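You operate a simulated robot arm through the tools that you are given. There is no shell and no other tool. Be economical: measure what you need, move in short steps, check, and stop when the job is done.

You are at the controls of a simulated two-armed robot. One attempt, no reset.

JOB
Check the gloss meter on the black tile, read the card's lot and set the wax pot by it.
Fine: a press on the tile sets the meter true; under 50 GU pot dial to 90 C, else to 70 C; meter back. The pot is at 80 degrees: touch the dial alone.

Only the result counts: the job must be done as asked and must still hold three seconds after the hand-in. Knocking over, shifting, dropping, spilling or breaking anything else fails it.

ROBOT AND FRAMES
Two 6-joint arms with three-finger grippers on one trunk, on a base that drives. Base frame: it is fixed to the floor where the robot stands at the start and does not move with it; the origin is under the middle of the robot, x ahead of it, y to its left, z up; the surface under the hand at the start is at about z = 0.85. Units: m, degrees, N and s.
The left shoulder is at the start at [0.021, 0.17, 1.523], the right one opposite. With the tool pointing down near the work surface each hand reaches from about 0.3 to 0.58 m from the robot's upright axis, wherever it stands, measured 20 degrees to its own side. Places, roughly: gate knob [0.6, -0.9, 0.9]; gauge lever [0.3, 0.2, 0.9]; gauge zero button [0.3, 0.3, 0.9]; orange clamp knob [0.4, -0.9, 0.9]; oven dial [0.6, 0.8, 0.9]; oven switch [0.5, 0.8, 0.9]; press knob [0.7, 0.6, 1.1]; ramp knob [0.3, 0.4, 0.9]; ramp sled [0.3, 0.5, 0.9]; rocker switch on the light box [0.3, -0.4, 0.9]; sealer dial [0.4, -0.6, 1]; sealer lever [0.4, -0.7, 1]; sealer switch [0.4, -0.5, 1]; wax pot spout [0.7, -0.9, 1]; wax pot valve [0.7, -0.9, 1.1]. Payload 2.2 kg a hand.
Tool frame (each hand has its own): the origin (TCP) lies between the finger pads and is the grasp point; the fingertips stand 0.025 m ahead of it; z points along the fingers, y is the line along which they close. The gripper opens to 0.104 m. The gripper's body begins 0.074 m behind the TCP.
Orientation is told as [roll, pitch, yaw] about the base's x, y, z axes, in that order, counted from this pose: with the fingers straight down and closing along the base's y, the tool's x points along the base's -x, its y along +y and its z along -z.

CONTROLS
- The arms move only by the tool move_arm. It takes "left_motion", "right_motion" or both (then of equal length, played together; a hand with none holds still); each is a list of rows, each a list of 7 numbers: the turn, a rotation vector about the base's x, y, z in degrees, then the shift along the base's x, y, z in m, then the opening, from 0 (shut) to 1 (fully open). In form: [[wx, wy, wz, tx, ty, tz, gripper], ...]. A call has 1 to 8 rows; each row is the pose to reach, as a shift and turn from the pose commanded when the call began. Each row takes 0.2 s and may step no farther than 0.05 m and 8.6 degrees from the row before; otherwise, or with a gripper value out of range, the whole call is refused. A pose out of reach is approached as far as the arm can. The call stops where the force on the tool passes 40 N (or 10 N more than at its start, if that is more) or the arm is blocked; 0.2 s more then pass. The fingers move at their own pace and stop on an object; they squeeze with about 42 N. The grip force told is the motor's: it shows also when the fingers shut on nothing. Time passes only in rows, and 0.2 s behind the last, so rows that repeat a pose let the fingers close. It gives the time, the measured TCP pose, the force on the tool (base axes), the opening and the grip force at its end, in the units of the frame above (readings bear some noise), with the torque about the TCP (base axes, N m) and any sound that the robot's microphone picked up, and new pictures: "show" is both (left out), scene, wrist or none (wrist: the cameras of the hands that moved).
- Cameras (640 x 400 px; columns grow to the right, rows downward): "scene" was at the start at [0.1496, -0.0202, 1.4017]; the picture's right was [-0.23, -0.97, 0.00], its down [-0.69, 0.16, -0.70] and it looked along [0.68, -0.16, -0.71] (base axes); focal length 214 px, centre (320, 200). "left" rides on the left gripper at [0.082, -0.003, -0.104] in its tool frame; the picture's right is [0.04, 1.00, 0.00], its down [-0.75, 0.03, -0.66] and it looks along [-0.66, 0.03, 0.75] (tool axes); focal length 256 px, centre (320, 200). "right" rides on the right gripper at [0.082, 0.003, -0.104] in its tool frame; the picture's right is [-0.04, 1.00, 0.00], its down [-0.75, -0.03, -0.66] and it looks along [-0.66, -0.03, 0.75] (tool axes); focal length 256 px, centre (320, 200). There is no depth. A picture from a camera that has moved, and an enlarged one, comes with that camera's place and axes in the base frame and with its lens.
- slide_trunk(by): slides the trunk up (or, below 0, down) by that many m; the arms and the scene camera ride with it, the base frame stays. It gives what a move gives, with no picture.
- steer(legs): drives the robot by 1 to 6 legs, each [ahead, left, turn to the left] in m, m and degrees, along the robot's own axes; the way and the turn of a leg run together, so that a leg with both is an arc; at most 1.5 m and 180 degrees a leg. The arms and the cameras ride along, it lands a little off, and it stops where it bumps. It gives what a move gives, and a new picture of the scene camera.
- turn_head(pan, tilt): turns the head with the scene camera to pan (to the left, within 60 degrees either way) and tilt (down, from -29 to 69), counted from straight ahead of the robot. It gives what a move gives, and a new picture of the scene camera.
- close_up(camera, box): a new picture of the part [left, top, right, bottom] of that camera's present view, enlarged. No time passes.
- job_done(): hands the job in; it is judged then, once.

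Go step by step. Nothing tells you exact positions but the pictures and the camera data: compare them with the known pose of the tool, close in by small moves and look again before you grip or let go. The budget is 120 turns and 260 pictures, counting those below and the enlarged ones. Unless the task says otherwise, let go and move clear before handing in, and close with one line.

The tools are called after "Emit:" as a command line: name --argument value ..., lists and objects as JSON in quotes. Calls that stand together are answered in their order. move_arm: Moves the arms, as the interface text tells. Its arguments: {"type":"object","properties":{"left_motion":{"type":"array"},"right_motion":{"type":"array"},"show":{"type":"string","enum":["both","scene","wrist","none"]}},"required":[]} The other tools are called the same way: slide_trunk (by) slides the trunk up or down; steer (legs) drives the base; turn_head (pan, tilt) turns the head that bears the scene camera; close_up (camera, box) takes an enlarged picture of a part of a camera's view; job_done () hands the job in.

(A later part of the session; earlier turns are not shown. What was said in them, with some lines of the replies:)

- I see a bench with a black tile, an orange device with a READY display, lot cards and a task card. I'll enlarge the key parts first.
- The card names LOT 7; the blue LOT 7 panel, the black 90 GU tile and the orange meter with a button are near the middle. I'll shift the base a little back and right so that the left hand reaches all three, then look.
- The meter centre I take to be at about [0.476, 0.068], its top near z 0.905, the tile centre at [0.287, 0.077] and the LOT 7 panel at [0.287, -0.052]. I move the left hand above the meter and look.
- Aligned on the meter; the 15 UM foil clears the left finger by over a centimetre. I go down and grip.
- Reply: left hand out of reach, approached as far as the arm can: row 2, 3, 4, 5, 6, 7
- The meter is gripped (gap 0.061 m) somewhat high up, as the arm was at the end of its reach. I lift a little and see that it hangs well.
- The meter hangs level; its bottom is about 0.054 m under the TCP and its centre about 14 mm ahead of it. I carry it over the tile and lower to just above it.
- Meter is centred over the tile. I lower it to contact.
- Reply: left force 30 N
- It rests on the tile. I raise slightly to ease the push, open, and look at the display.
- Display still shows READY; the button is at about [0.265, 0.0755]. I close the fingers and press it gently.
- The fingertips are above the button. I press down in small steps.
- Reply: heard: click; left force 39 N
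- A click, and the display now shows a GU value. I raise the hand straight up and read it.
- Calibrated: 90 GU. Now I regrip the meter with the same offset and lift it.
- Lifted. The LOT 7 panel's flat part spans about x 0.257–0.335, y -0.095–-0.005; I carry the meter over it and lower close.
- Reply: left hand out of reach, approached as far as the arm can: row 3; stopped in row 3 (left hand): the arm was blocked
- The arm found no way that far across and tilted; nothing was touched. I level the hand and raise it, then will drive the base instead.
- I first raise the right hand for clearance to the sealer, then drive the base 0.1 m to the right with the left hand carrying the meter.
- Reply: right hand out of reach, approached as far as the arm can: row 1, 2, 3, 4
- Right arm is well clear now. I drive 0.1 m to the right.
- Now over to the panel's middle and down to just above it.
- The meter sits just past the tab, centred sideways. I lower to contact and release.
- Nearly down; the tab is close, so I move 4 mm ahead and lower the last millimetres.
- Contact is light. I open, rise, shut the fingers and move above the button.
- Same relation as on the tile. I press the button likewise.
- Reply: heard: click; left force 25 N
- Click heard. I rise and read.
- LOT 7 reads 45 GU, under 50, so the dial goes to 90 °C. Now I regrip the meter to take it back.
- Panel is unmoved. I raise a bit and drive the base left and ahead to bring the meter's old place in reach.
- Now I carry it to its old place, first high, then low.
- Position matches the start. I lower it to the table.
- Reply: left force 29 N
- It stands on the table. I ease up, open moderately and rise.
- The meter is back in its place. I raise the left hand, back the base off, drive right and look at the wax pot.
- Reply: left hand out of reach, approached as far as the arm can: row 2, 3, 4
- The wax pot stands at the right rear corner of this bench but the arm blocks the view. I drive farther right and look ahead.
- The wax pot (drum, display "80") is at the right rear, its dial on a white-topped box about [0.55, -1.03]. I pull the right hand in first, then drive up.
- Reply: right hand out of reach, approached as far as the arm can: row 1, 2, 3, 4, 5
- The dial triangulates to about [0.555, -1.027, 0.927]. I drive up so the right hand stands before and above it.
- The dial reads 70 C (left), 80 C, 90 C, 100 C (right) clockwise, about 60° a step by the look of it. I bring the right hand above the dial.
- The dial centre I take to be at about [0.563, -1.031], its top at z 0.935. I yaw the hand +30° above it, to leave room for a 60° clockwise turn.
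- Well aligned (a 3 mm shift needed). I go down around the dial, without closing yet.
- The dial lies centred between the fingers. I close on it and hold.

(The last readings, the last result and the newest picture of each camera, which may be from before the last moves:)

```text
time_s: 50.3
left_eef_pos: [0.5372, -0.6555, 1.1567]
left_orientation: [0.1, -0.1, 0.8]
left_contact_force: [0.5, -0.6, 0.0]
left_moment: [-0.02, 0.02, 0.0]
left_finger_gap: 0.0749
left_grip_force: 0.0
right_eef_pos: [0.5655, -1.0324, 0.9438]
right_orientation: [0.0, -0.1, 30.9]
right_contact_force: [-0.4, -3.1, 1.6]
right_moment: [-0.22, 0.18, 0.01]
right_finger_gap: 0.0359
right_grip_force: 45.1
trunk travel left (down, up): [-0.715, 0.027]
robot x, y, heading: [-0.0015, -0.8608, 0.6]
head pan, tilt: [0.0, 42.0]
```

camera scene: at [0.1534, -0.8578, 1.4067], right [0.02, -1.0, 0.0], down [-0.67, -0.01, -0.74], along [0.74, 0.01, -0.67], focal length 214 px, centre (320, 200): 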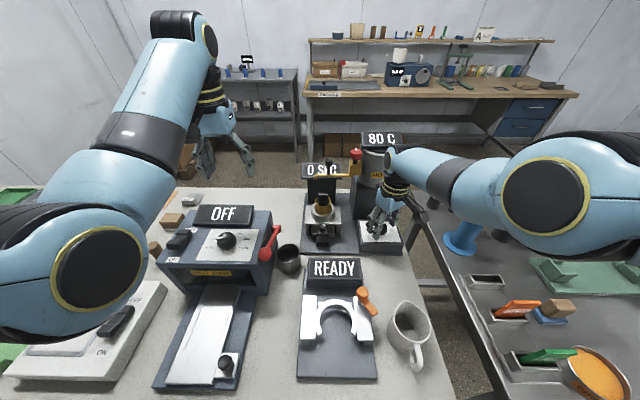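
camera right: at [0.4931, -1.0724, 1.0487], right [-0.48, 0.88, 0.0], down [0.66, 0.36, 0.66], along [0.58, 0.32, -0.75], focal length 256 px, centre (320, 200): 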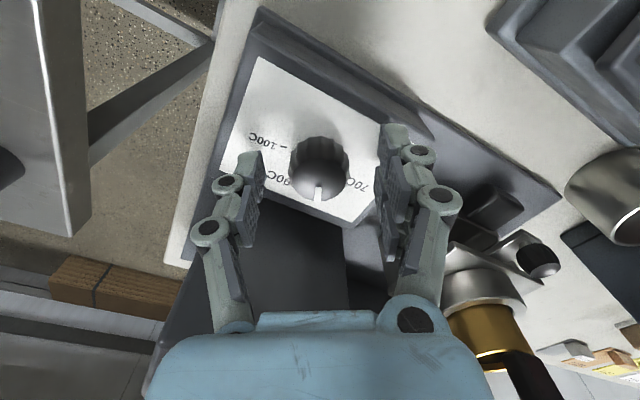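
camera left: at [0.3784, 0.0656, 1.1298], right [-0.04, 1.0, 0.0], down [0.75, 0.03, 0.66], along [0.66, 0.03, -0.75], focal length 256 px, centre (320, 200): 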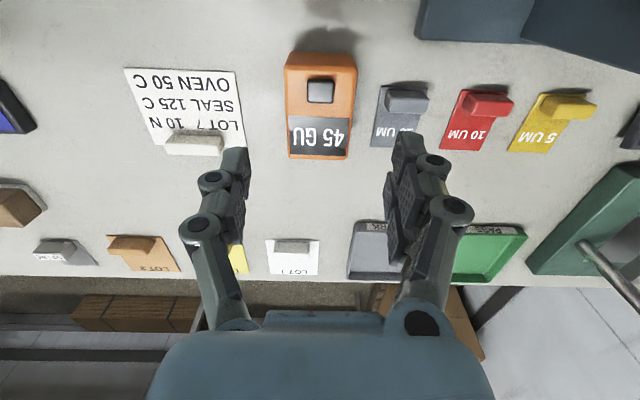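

Gripped with little side force. I turn it clockwise by 30° first and read the display.

Emit:
move_arm --right_motion '[[0, 0, -7.5, 0, 0, 0, 0.2], [0, 0, -15, 0, 0, 0, 0.2], [0, 0, -22.5, 0, 0, 0, 0.2], [0, 0, -30, 0, 0, 0, 0.2]]' --show "wrist"

Emit:
close_up --camera "scene" --box '[330, 120, 470, 260]'

```text
time_s: 51.3
left_eef_pos: [0.5365, -0.6542, 1.1569]
left_orientation: [-0.1, -0.2, 0.8]
left_contact_force: [-0.6, 0.9, -0.5]
left_moment: [-0.01, 0.01, -0.04]
left_finger_gap: 0.0747
left_grip_force: 0.1
right_eef_pos: [0.5656, -1.0296, 0.945]
right_orientation: [0.1, -0.2, 1.0]
right_contact_force: [-3.6, 8.6, -1.7]
right_moment: [0.26, -0.18, 0.08]
right_finger_gap: 0.0355
right_grip_force: 44.8
trunk travel left (down, up): [-0.715, 0.027]
robot x, y, heading: [0.0008, -0.857, 1.0]
head pan, tilt: [0.0, 42.0]
camera right: at [0.4832, -1.0287, 1.0488], right [0.03, 1.0, 0.0], down [0.75, -0.02, 0.66], along [0.66, -0.02, -0.75], focal length 256 px, centre (320, 200)
```

right: 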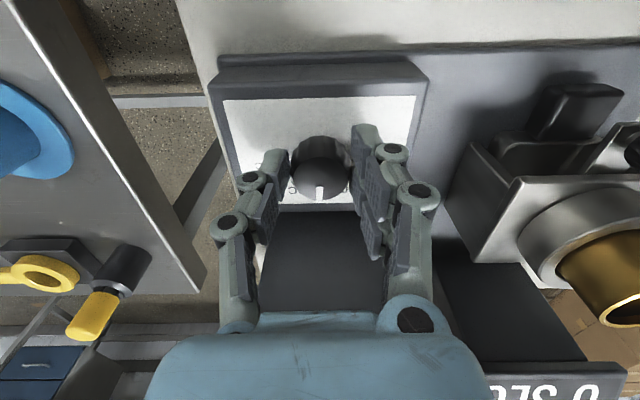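

```text
2.86 times, centred on (400, 190) of scene
camera zoom: at [0.1528, -0.8566, 1.4067], right [0.02, -1.0, 0.0], down [-0.67, -0.01, -0.74], along [0.74, 0.01, -0.67], focal length 613 px, centre (91, 229)
```

zoom: 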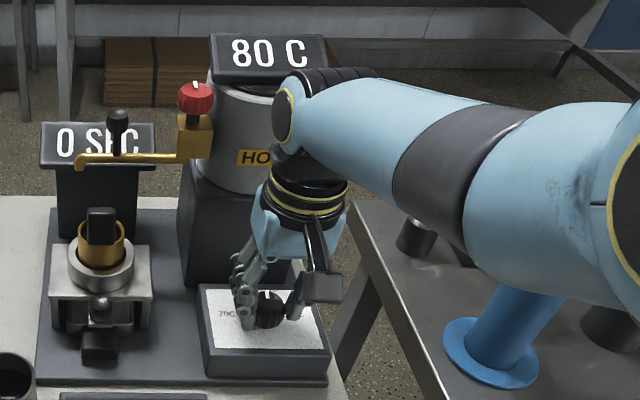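

The dial turns with the hand and points midway; the display is stepped. I turn another 30°.

Emit:
move_arm --right_motion '[[0, 0, -7.5, 0, 0, 0, 0.2], [0, 0, -15, 0, 0, 0, 0.2], [0, 0, -22.5, 0, 0, 0, 0.2], [0, 0, -30, 0, 0, 0, 0.2]]' --show "wrist"

Emit:
close_up --camera "scene" --box '[330, 120, 470, 260]'

```text
time_s: 52.3
left_eef_pos: [0.5374, -0.6522, 1.1553]
left_orientation: [-0.1, 0.0, 0.8]
left_contact_force: [0.4, -0.7, 1.1]
left_moment: [0.02, 0.01, 0.03]
left_finger_gap: 0.0751
left_grip_force: 0.0
right_eef_pos: [0.5684, -1.0279, 0.9439]
right_orientation: [0.0, -0.1, -29.1]
right_contact_force: [3.4, 26.3, -9.3]
right_moment: [0.4, -0.06, 0.12]
right_finger_gap: 0.0358
right_grip_force: 45.2
trunk travel left (down, up): [-0.715, 0.027]
robot x, y, heading: [0.0003, -0.8592, 1.1]
head pan, tilt: [0.0, 42.0]
camera right: at [0.4966, -0.9854, 1.0488], right [0.52, 0.85, 0.0], down [0.64, -0.39, 0.66], along [0.56, -0.34, -0.75], focal length 256 px, centre (320, 200)
```

right: 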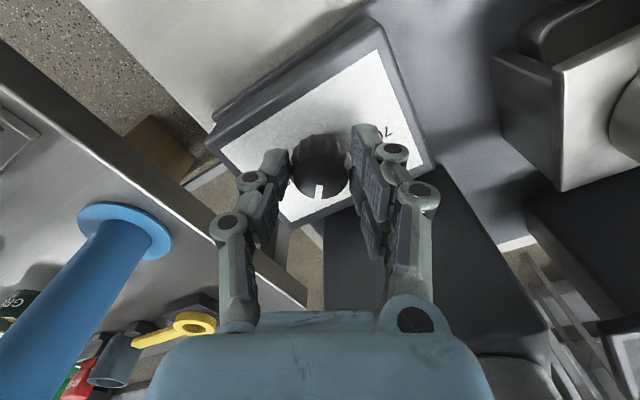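

```text
2.86 times, centred on (400, 190) of scene
camera zoom: at [0.1545, -0.8543, 1.4065], right [0.02, -1.0, 0.0], down [-0.67, -0.01, -0.74], along [0.74, 0.01, -0.67], focal length 613 px, centre (91, 229)
```

zoom: 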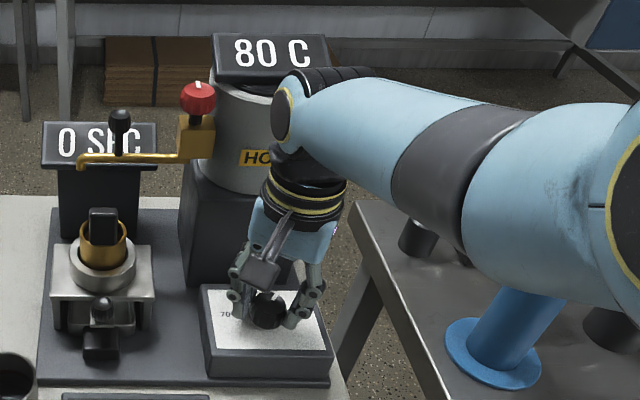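

The display still reads 80; side force grew, so I ease +y by 3 mm, let go, rise and inspect the pointer.

Emit:
move_arm --right_motion '[[0, 0, 0, 0, 0.003, 0, 0.2], [0, 0, 0, 0, 0.003, 0, 0.6], [0, 0, 0, 0, 0.003, 0, 0.6], [0, 0, 0, 0, 0.003, 0.02, 0.6], [0, 0, 0, 0, 0.003, 0.05, 0.6]]' --show "wrist"

Emit:
close_up --camera "scene" --box '[330, 120, 470, 260]'

Emit:
close_up --camera "right" --box '[220, 30, 420, 230]'

```text
time_s: 53.5
left_eef_pos: [0.5366, -0.6535, 1.1564]
left_orientation: [0.0, 0.0, 0.8]
left_contact_force: [0.4, -0.4, 0.3]
left_moment: [-0.04, 0.03, 0.01]
left_finger_gap: 0.0751
left_grip_force: 0.0
right_eef_pos: [0.5654, -1.0291, 0.9944]
right_orientation: [-0.1, -0.2, -29.1]
right_contact_force: [0.6, 0.6, 1.0]
right_moment: [-0.05, -0.02, 0.01]
right_finger_gap: 0.0623
right_grip_force: 0.1
trunk travel left (down, up): [-0.715, 0.027]
robot x, y, heading: [-0.0022, -0.8558, 1.0]
head pan, tilt: [0.0, 42.0]
camera right: at [0.4952, -0.9871, 1.0989], right [0.52, 0.85, 0.0], down [0.64, -0.39, 0.66], along [0.56, -0.34, -0.75], focal length 256 px, centre (320, 200)
```

right: 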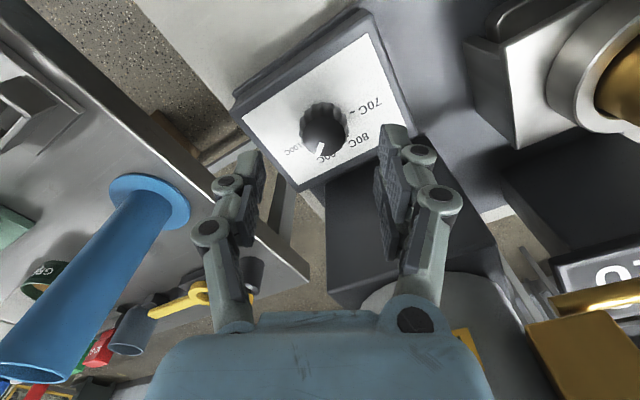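

```text
2.86 times, centred on (400, 190) of scene
camera zoom: at [0.1531, -0.8571, 1.4067], right [0.02, -1.0, 0.0], down [-0.67, -0.01, -0.74], along [0.74, 0.01, -0.67], focal length 613 px, centre (91, 229)
```

zoom: 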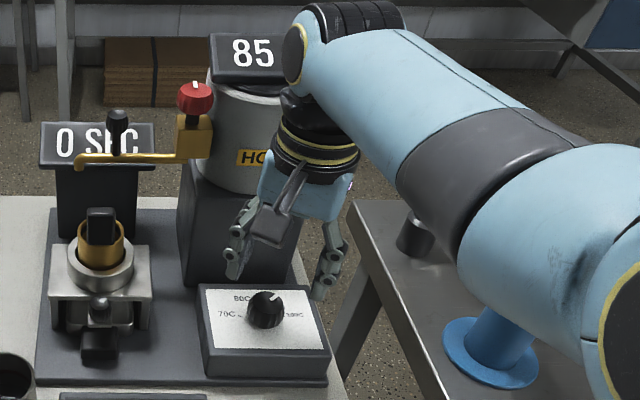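

```text
2.00 times, centred on (320, 130) of right
camera zoom: at [0.4952, -0.9871, 1.0989], right [0.52, 0.85, 0.0], down [0.64, -0.39, 0.66], along [0.56, -0.34, -0.75], focal length 512 px, centre (320, 340)
```

zoom: 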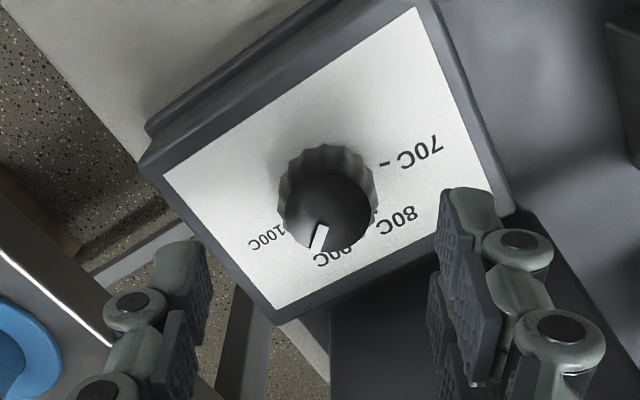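

The display now reads 85 and may still be rising. I wait and look again.

Emit:
move_arm --right_motion '[[0, 0, 0, 0, 0, 0.005, 0.6], [0, 0, 0, 0, 0, 0.01, 0.6], [0, 0, 0, 0, 0, 0.01, 0.6], [0, 0, 0, 0, 0, 0.01, 0.6], [0, 0, 0, 0, 0, 0.01, 0.6], [0, 0, 0, 0, 0, 0.01, 0.6]]' --show "none"

Emit:
close_up --camera "scene" --box '[350, 120, 420, 260]'

```text
time_s: 54.9
left_eef_pos: [0.5349, -0.6543, 1.1561]
left_orientation: [-0.1, 0.0, 0.7]
left_contact_force: [0.5, 0.6, -1.0]
left_moment: [-0.02, 0.01, 0.07]
left_finger_gap: 0.0749
left_grip_force: 0.1
right_eef_pos: [0.5657, -1.0291, 1.0049]
right_orientation: [-0.1, -0.2, -29.0]
right_contact_force: [-0.4, 0.3, -1.0]
right_moment: [0.03, -0.01, 0.02]
right_finger_gap: 0.0623
right_grip_force: 0.1
trunk travel left (down, up): [-0.715, 0.027]
robot x, y, heading: [-0.0032, -0.8599, 1.1]
head pan, tilt: [0.0, 42.0]
```

```text
2.86 times, centred on (385, 190) of scene
camera zoom: at [0.1531, -0.8576, 1.4067], right [0.02, -1.0, 0.0], down [-0.67, -0.01, -0.74], along [0.74, 0.01, -0.67], focal length 613 px, centre (134, 229)
```

zoom: 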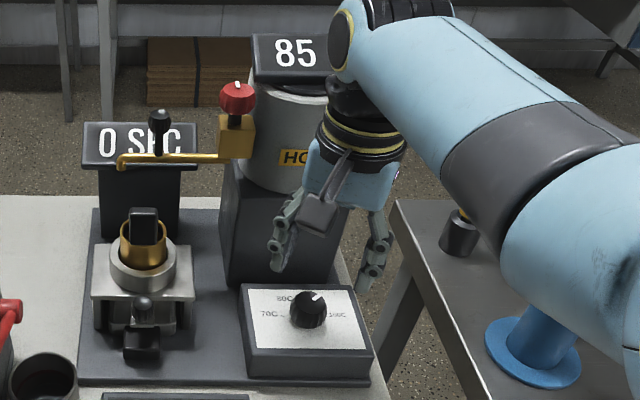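

Is it 85 or 95? I look closer at display and pointer.

Emit:
close_up --camera "scene" --box '[360, 125, 400, 150]'

Emit:
close_up --camera "right" --box '[260, 60, 400, 180]'

Emit:
close_up --camera "scene" --box '[355, 210, 405, 245]'

```text
16.00 times, centred on (380, 138) of scene
camera zoom: at [0.1531, -0.8576, 1.4067], right [0.02, -1.0, 0.0], down [-0.67, -0.01, -0.74], along [0.74, 0.01, -0.67], focal length 3432 px, centre (-640, 1200)
```

zoom: 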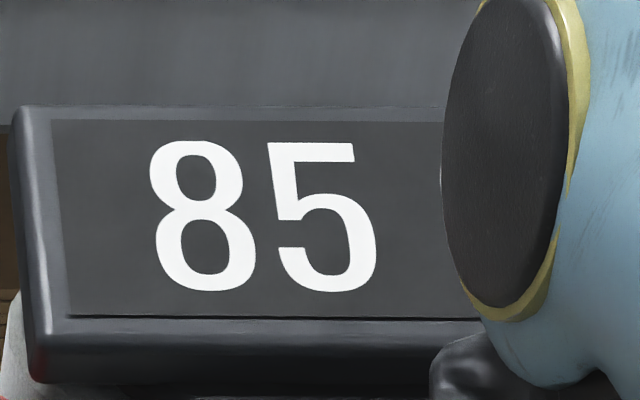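

```text
3.33 times, centred on (330, 120) of right
camera zoom: at [0.4957, -0.9875, 1.1092], right [0.52, 0.85, 0.0], down [0.64, -0.39, 0.66], along [0.56, -0.34, -0.75], focal length 853 px, centre (287, 467)
```

zoom: 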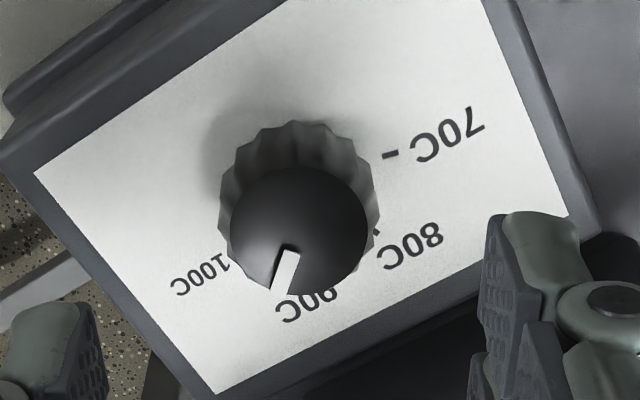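

```text
11.43 times, centred on (380, 228) of scene
camera zoom: at [0.1531, -0.8576, 1.4067], right [0.02, -1.0, 0.0], down [-0.67, -0.01, -0.74], along [0.74, 0.01, -0.67], focal length 2451 px, centre (-366, -114)
```

zoom: 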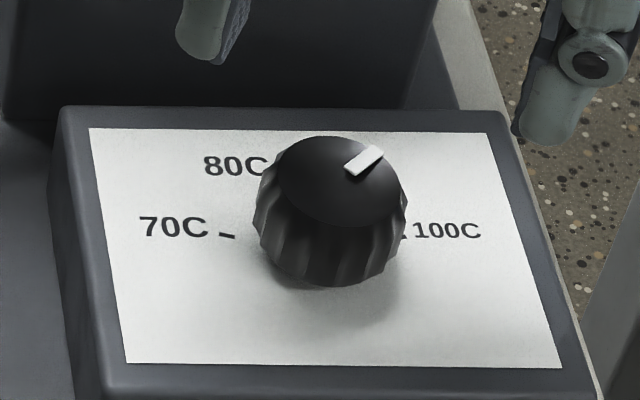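

The pointer stands past 90, near 95, whereas the display shows 85, so the display likely trails the dial. I wait a bit to learn how it behaves.

Emit:
move_arm --right_motion '[[0, 0, 0, 0, 0, 0.005, 0.6], [0, 0, 0, 0, 0, 0.005, 0.6], [0, 0, 0, 0, 0, 0.005, 0.6], [0, 0, 0, 0, 0, 0.005, 0.6], [0, 0, 0, 0, 0, 0.005, 0.6], [0, 0, 0, 0, 0, 0.005, 0.6], [0, 0, 0, 0, 0, 0.005, 0.6], [0, 0, 0, 0, 0, 0.005, 0.6]]' --show "none"

Emit:
close_up --camera "scene" --box '[360, 125, 400, 150]'

```text
time_s: 56.7
left_eef_pos: [0.5362, -0.6542, 1.1587]
left_orientation: [0.0, 0.1, 0.8]
left_contact_force: [0.5, -0.2, -0.7]
left_moment: [-0.02, 0.0, -0.03]
left_finger_gap: 0.0749
left_grip_force: 0.3
right_eef_pos: [0.5652, -1.0298, 1.0104]
right_orientation: [0.0, -0.1, -29.1]
right_contact_force: [0.3, -0.3, -0.2]
right_moment: [-0.02, 0.0, -0.02]
right_finger_gap: 0.0624
right_grip_force: 0.2
trunk travel left (down, up): [-0.715, 0.027]
robot x, y, heading: [0.0021, -0.8596, 0.9]
head pan, tilt: [0.0, 42.0]
```

```text
16.00 times, centred on (380, 138) of scene
camera zoom: at [0.1531, -0.8577, 1.4067], right [0.02, -1.0, 0.0], down [-0.67, -0.01, -0.74], along [0.74, 0.01, -0.67], focal length 3432 px, centre (-640, 1200)
```

zoom: 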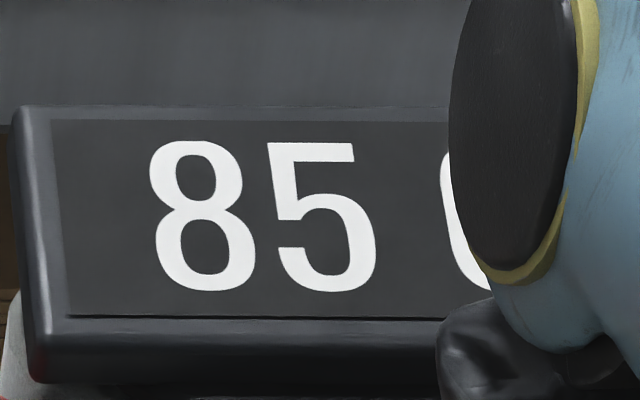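

The display may be rising at about 1 °C/s in steps of five. One more wait will tell.

Emit:
move_arm --right_motion '[[0, 0, 0, 0, 0, 0, 0.6], [0, 0, 0, 0, 0, 0, 0.6], [0, 0, 0, 0, 0, 0, 0.6], [0, 0, 0, 0, 0, 0, 0.6], [0, 0, 0, 0, 0, 0, 0.6], [0, 0, 0, 0, 0, 0, 0.6], [0, 0, 0, 0, 0, 0, 0.6], [0, 0, 0, 0, 0, 0, 0.6]]' --show "none"

Emit:
close_up --camera "scene" --box '[360, 125, 400, 150]'

Emit:
move_arm --right_motion '[[0, 0, 7, 0, 0, 0, 0.6], [0, 0, 14, 0, 0, 0, 0.6], [0, 0, 21, 0, 0, 0, 0.6], [0, 0, 29, 0, 0, 0, 0.6]]' --show "wrist"

Emit:
close_up --camera "scene" --box '[360, 125, 400, 150]'

Emit:
close_up --camera "right" --box '[240, 60, 400, 190]'

```text
time_s: 58.5
left_eef_pos: [0.5359, -0.6557, 1.1564]
left_orientation: [0.0, -0.1, 0.8]
left_contact_force: [0.1, -0.7, -0.2]
left_moment: [-0.03, 0.03, -0.01]
left_finger_gap: 0.0748
left_grip_force: 0.0
right_eef_pos: [0.567, -1.0305, 1.0095]
right_orientation: [0.0, -0.2, -29.2]
right_contact_force: [0.0, -1.0, -0.7]
right_moment: [0.05, -0.06, 0.02]
right_finger_gap: 0.0623
right_grip_force: 0.1
trunk travel left (down, up): [-0.715, 0.027]
robot x, y, heading: [-0.0038, -0.8587, 0.7]
head pan, tilt: [0.0, 42.0]
```

```text
16.00 times, centred on (380, 138) of scene
camera zoom: at [0.1531, -0.8577, 1.4067], right [0.02, -1.0, 0.0], down [-0.67, -0.01, -0.74], along [0.74, 0.01, -0.67], focal length 3432 px, centre (-640, 1200)
```

zoom: 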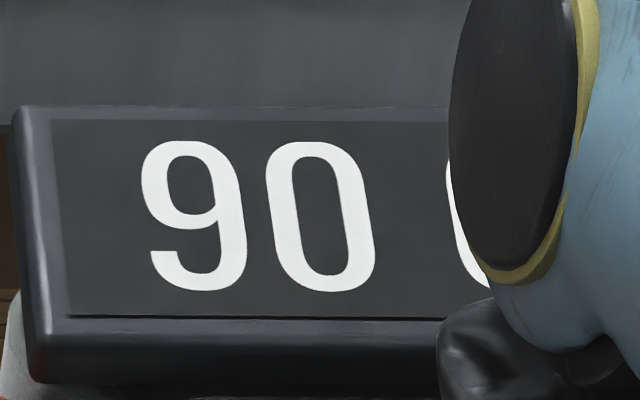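

```text
time_s: 59.5
left_eef_pos: [0.5362, -0.6552, 1.1561]
left_orientation: [0.1, 0.1, 0.8]
left_contact_force: [0.8, 0.2, -0.2]
left_moment: [0.01, 0.02, 0.02]
left_finger_gap: 0.0749
left_grip_force: 0.0
right_eef_pos: [0.5673, -1.0288, 1.0088]
right_orientation: [-0.1, -0.2, 0.1]
right_contact_force: [-0.3, 0.2, 0.7]
right_moment: [-0.02, -0.05, 0.0]
right_finger_gap: 0.0623
right_grip_force: 0.1
trunk travel left (down, up): [-0.715, 0.027]
robot x, y, heading: [-0.0009, -0.8597, 0.9]
head pan, tilt: [0.0, 42.0]
camera right: at [0.484, -1.0267, 1.114], right [0.04, 1.0, 0.0], down [0.75, -0.03, 0.66], along [0.66, -0.03, -0.75], focal length 256 px, centre (320, 200)
```

right: 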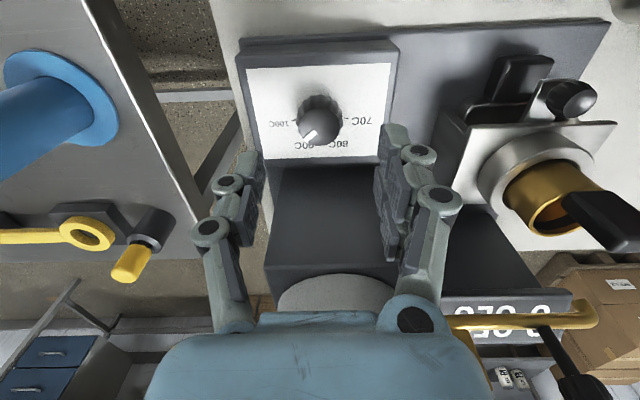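

```text
16.00 times, centred on (380, 138) of scene
camera zoom: at [0.1531, -0.8577, 1.4067], right [0.02, -1.0, 0.0], down [-0.67, -0.01, -0.74], along [0.74, 0.01, -0.67], focal length 3432 px, centre (-640, 1200)
```

zoom: 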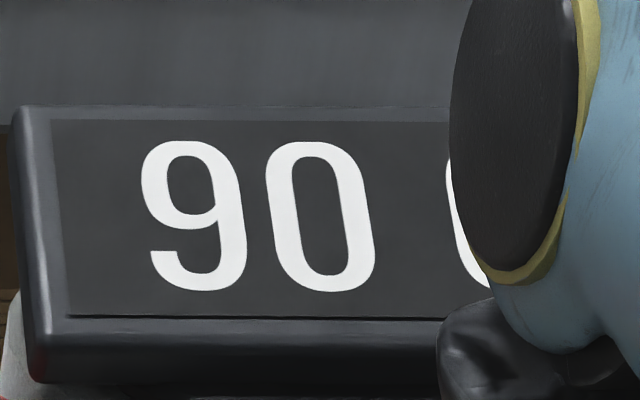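

```text
3.08 times, centred on (320, 125) of right
camera zoom: at [0.484, -1.0267, 1.114], right [0.04, 1.0, 0.0], down [0.75, -0.03, 0.66], along [0.66, -0.03, -0.75], focal length 788 px, centre (320, 431)
```

zoom: 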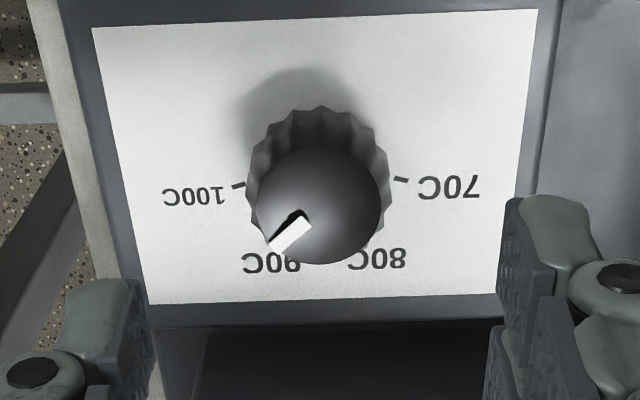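

The display does trail the dial, which now stands near 95. Marks are 40° apart, so I turn back by 20°: down, grip, turn, release.

Emit:
move_arm --right_motion '[[0, 0, 0, -0.001, -0.0005, -0.035, 0.6], [0, 0, 0, -0.001, -0.0005, -0.055, 0.6], [0, 0, 0, -0.001, -0.0005, -0.066, 0.6], [0, 0, 0, -0.001, -0.0005, -0.066, 0.2], [0, 0, 0, -0.001, -0.0005, -0.066, 0.2], [0, 0, 0, -0.001, -0.0005, -0.066, 0.2]]' --show "none"

Emit:
move_arm --right_motion '[[0, 0, 7, 0, 0, 0, 0.2], [0, 0, 14, 0, 0, 0, 0.2], [0, 0, 20, 0, 0, 0, 0.2], [0, 0, 20, 0, 0, 0, 0.2]]' --show "none"

Emit:
move_arm --right_motion '[[0, 0, 0, 0, 0, 0, 0.6], [0, 0, 0, 0, 0, 0, 0.6], [0, 0, 0, 0, 0, 0.02, 0.6], [0, 0, 0, 0, 0, 0.05, 0.6], [0, 0, -8, 0, 0, 0.067, 0.6], [0, 0, -15, 0, 0, 0.067, 0.6], [0, 0, -20, 0, 0, 0.067, 0.6]]' --show "none"

Emit:
close_up --camera "right" --box '[240, 60, 400, 190]'

Emit:
close_up --camera "scene" --box '[360, 125, 400, 150]'

```text
time_s: 60.9
left_eef_pos: [0.536, -0.6557, 1.1556]
left_orientation: [-0.1, 0.0, 0.9]
left_contact_force: [-0.2, -0.3, -0.1]
left_moment: [0.02, 0.0, 0.02]
left_finger_gap: 0.0751
left_grip_force: 0.0
right_eef_pos: [0.5667, -1.0303, 0.9429]
right_orientation: [0.0, 0.0, -0.1]
right_contact_force: [0.9, 0.0, -3.6]
right_moment: [0.05, -0.43, 0.0]
right_finger_gap: 0.0356
right_grip_force: 45.2
trunk travel left (down, up): [-0.715, 0.027]
robot x, y, heading: [0.0027, -0.8589, 0.8]
head pan, tilt: [0.0, 42.0]
```

```text
time_s: 61.9
left_eef_pos: [0.5364, -0.6574, 1.1558]
left_orientation: [0.1, 0.0, 0.7]
left_contact_force: [-0.4, -0.2, 0.3]
left_moment: [-0.01, -0.01, 0.01]
left_finger_gap: 0.0749
left_grip_force: 0.0
right_eef_pos: [0.5669, -1.0316, 0.9432]
right_orientation: [-0.1, -0.3, 19.9]
right_contact_force: [2.9, -9.8, 0.5]
right_moment: [-0.53, 0.55, -0.05]
right_finger_gap: 0.0357
right_grip_force: 44.8
trunk travel left (down, up): [-0.715, 0.027]
robot x, y, heading: [-0.003, -0.8611, 1.1]
head pan, tilt: [0.0, 42.0]
```

```text
time_s: 63.5
left_eef_pos: [0.5373, -0.6558, 1.1552]
left_orientation: [0.0, 0.0, 0.8]
left_contact_force: [-0.4, 0.1, -0.3]
left_moment: [-0.02, 0.0, -0.02]
left_finger_gap: 0.0747
left_grip_force: 0.0
right_eef_pos: [0.5645, -1.0297, 1.0102]
right_orientation: [0.0, -0.3, -0.1]
right_contact_force: [-0.5, -0.5, 0.2]
right_moment: [-0.01, 0.02, 0.01]
right_finger_gap: 0.0625
right_grip_force: 0.2
trunk travel left (down, up): [-0.715, 0.027]
robot x, y, heading: [-0.0016, -0.8575, 1.0]
head pan, tilt: [0.0, 42.0]
```

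```text
3.08 times, centred on (320, 125) of right
camera zoom: at [0.483, -1.027, 1.1149], right [0.04, 1.0, 0.0], down [0.75, -0.03, 0.66], along [0.66, -0.03, -0.75], focal length 788 px, centre (320, 431)
```

zoom: 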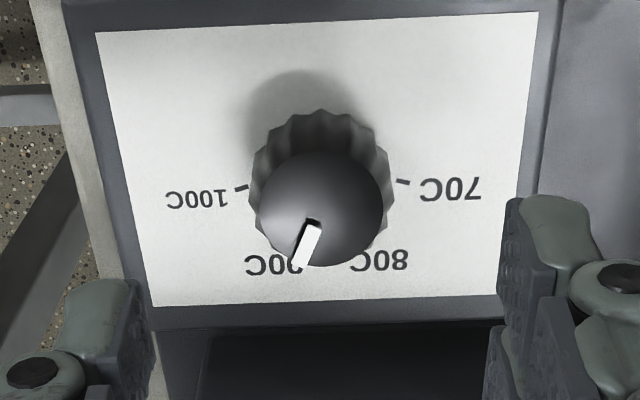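

```text
16.00 times, centred on (380, 138) of scene
camera zoom: at [0.1531, -0.8576, 1.4067], right [0.02, -1.0, 0.0], down [-0.67, -0.01, -0.74], along [0.74, 0.01, -0.67], focal length 3432 px, centre (-640, 1200)
```

zoom: 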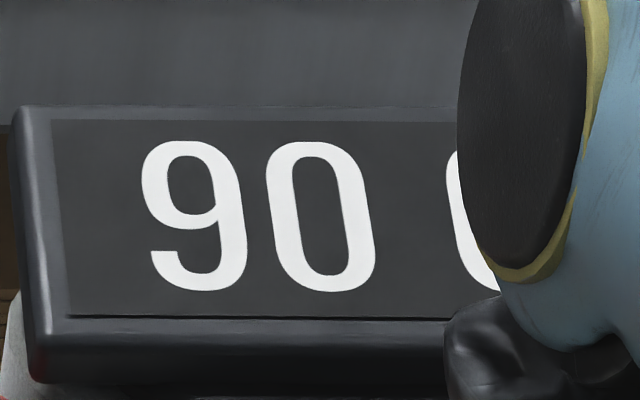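

The pointer now stands at the 90 mark and the display reads 90. I draw the right hand clear and check that it stays, and the meter as well.

Emit:
move_arm --right_motion '[[0, 0, 0, -0.02, -0.01, 0.03, 0.6], [0, 0, 0, -0.06, -0.025, 0.06, 0.6], [0, 0, 0, -0.1, -0.035, 0.09, 0.6], [0, 0, 0, -0.1, -0.035, 0.09, 0.6], [0, 0, 0, -0.1, -0.035, 0.09, 0.6], [0, 0, 0, -0.1, -0.035, 0.09, 0.6], [0, 0, 0, -0.1, -0.035, 0.09, 0.6], [0, 0, 0, -0.1, -0.035, 0.09, 0.6]]' --show "scene"

Emit:
close_up --camera "scene" --box '[330, 120, 430, 260]'

Emit:
turn_head --pan 55 --tilt 35

```text
refused: row 2 steps farther than a row can; nothing moved
```

```text
2.86 times, centred on (380, 190) of scene
camera zoom: at [0.1531, -0.8576, 1.4067], right [0.02, -1.0, 0.0], down [-0.67, -0.01, -0.74], along [0.74, 0.01, -0.67], focal length 613 px, centre (149, 229)
```

zoom: 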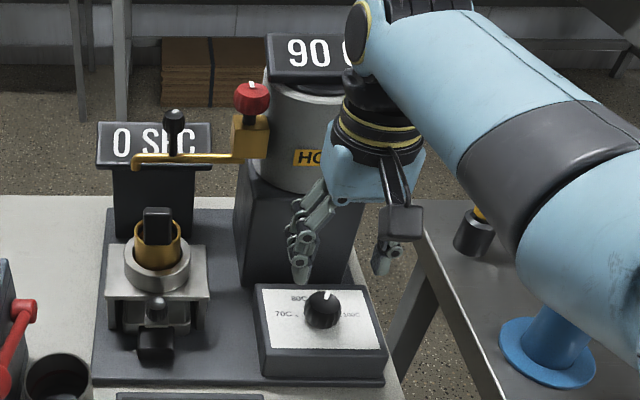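

```text
time_s: 64.7
left_eef_pos: [0.5371, -0.6552, 1.1548]
left_orientation: [-0.1, 0.0, 0.7]
left_contact_force: [0.3, -0.1, 0.1]
left_moment: [-0.03, -0.02, 0.02]
left_finger_gap: 0.0748
left_grip_force: 0.1
right_eef_pos: [0.5647, -1.0301, 1.0099]
right_orientation: [0.0, -0.1, 0.0]
right_contact_force: [0.9, -0.2, -0.4]
right_moment: [0.02, 0.0, 0.0]
right_finger_gap: 0.0623
right_grip_force: 0.2
trunk travel left (down, up): [-0.715, 0.027]
robot x, y, heading: [-0.0, -0.8604, 0.8]
head pan, tilt: [55.0, 35.0]
camera scene: at [0.119, -0.7862, 1.4172], right [0.83, -0.56, 0.0], down [-0.32, -0.47, -0.82], along [0.46, 0.68, -0.57], focal length 214 px, centre (320, 200)
```

scene: 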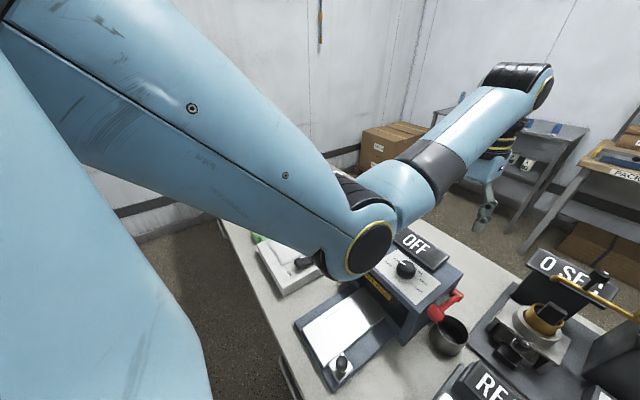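

The move was refused for step length; I retract with shorter steps and look back at the pot.

Emit:
move_arm --right_motion '[[0, 0, 0, -0.01, -0.005, 0.03, 0.6], [0, 0, 0, -0.04, -0.015, 0.055, 0.6], [0, 0, 0, -0.07, -0.025, 0.08, 0.6], [0, 0, 0, -0.1, -0.035, 0.09, 0.6]]' --show "none"

Emit:
turn_head --pan 0 --tilt 42

Emit:
close_up --camera "scene" --box '[330, 120, 430, 260]'

```text
time_s: 65.7
left_eef_pos: [0.5345, -0.6562, 1.1564]
left_orientation: [0.1, -0.1, 0.8]
left_contact_force: [-0.6, 0.7, 1.0]
left_moment: [0.07, -0.03, -0.03]
left_finger_gap: 0.0748
left_grip_force: 0.0
right_eef_pos: [0.4644, -1.0657, 1.1005]
right_orientation: [0.0, -0.2, 0.0]
right_contact_force: [0.8, -0.4, -0.4]
right_moment: [0.02, 0.0, -0.01]
right_finger_gap: 0.0624
right_grip_force: 0.1
trunk travel left (down, up): [-0.715, 0.027]
robot x, y, heading: [-0.0025, -0.8593, 0.8]
head pan, tilt: [55.0, 35.0]
```

```text
time_s: 66.9
left_eef_pos: [0.5358, -0.656, 1.1568]
left_orientation: [0.0, 0.0, 0.8]
left_contact_force: [0.5, 0.6, -0.5]
left_moment: [-0.02, -0.03, 0.0]
left_finger_gap: 0.075
left_grip_force: 0.2
right_eef_pos: [0.4651, -1.0647, 1.1006]
right_orientation: [0.1, -0.2, -0.1]
right_contact_force: [-0.4, -0.2, 0.2]
right_moment: [-0.07, -0.01, 0.02]
right_finger_gap: 0.0627
right_grip_force: 0.1
trunk travel left (down, up): [-0.715, 0.027]
robot x, y, heading: [0.0034, -0.8586, 1.1]
head pan, tilt: [0.0, 42.0]
camera scene: at [0.1532, -0.8576, 1.4067], right [0.02, -1.0, 0.0], down [-0.67, -0.01, -0.74], along [0.74, 0.01, -0.67], focal length 214 px, centre (320, 200)
```

scene: 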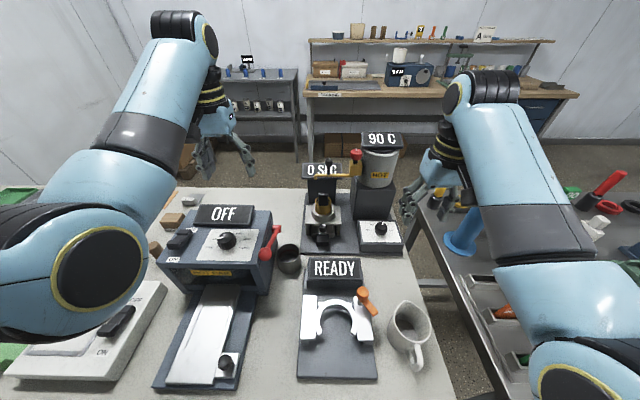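

```text
2.86 times, centred on (380, 190) of scene
camera zoom: at [0.1532, -0.8576, 1.4067], right [0.02, -1.0, 0.0], down [-0.67, -0.01, -0.74], along [0.74, 0.01, -0.67], focal length 613 px, centre (149, 229)
```

zoom: 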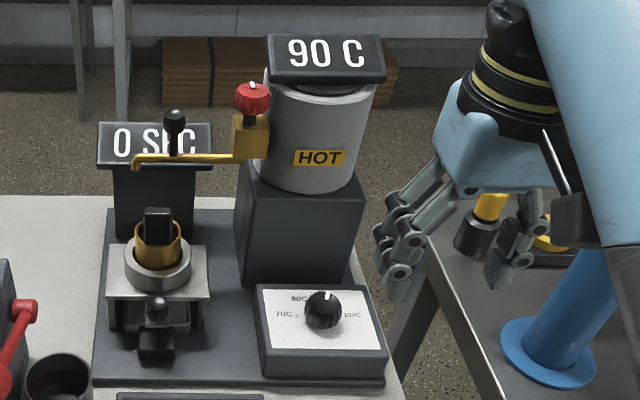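

The display holds at 90 C with the pointer at the 90 mark, both hands are clear, and the meter stands back in its place. I hand in.

Emit:
job_done

```text
The job is handed in.
```

The job is done and handed in: the meter read 90 GU on the black tile and LOT 7 read 45 GU, so I set the pot dial to 90 °C and put the meter back. The dial briefly went past to about 95 before I turned it back, and the display was holding at 90 C when I handed in.
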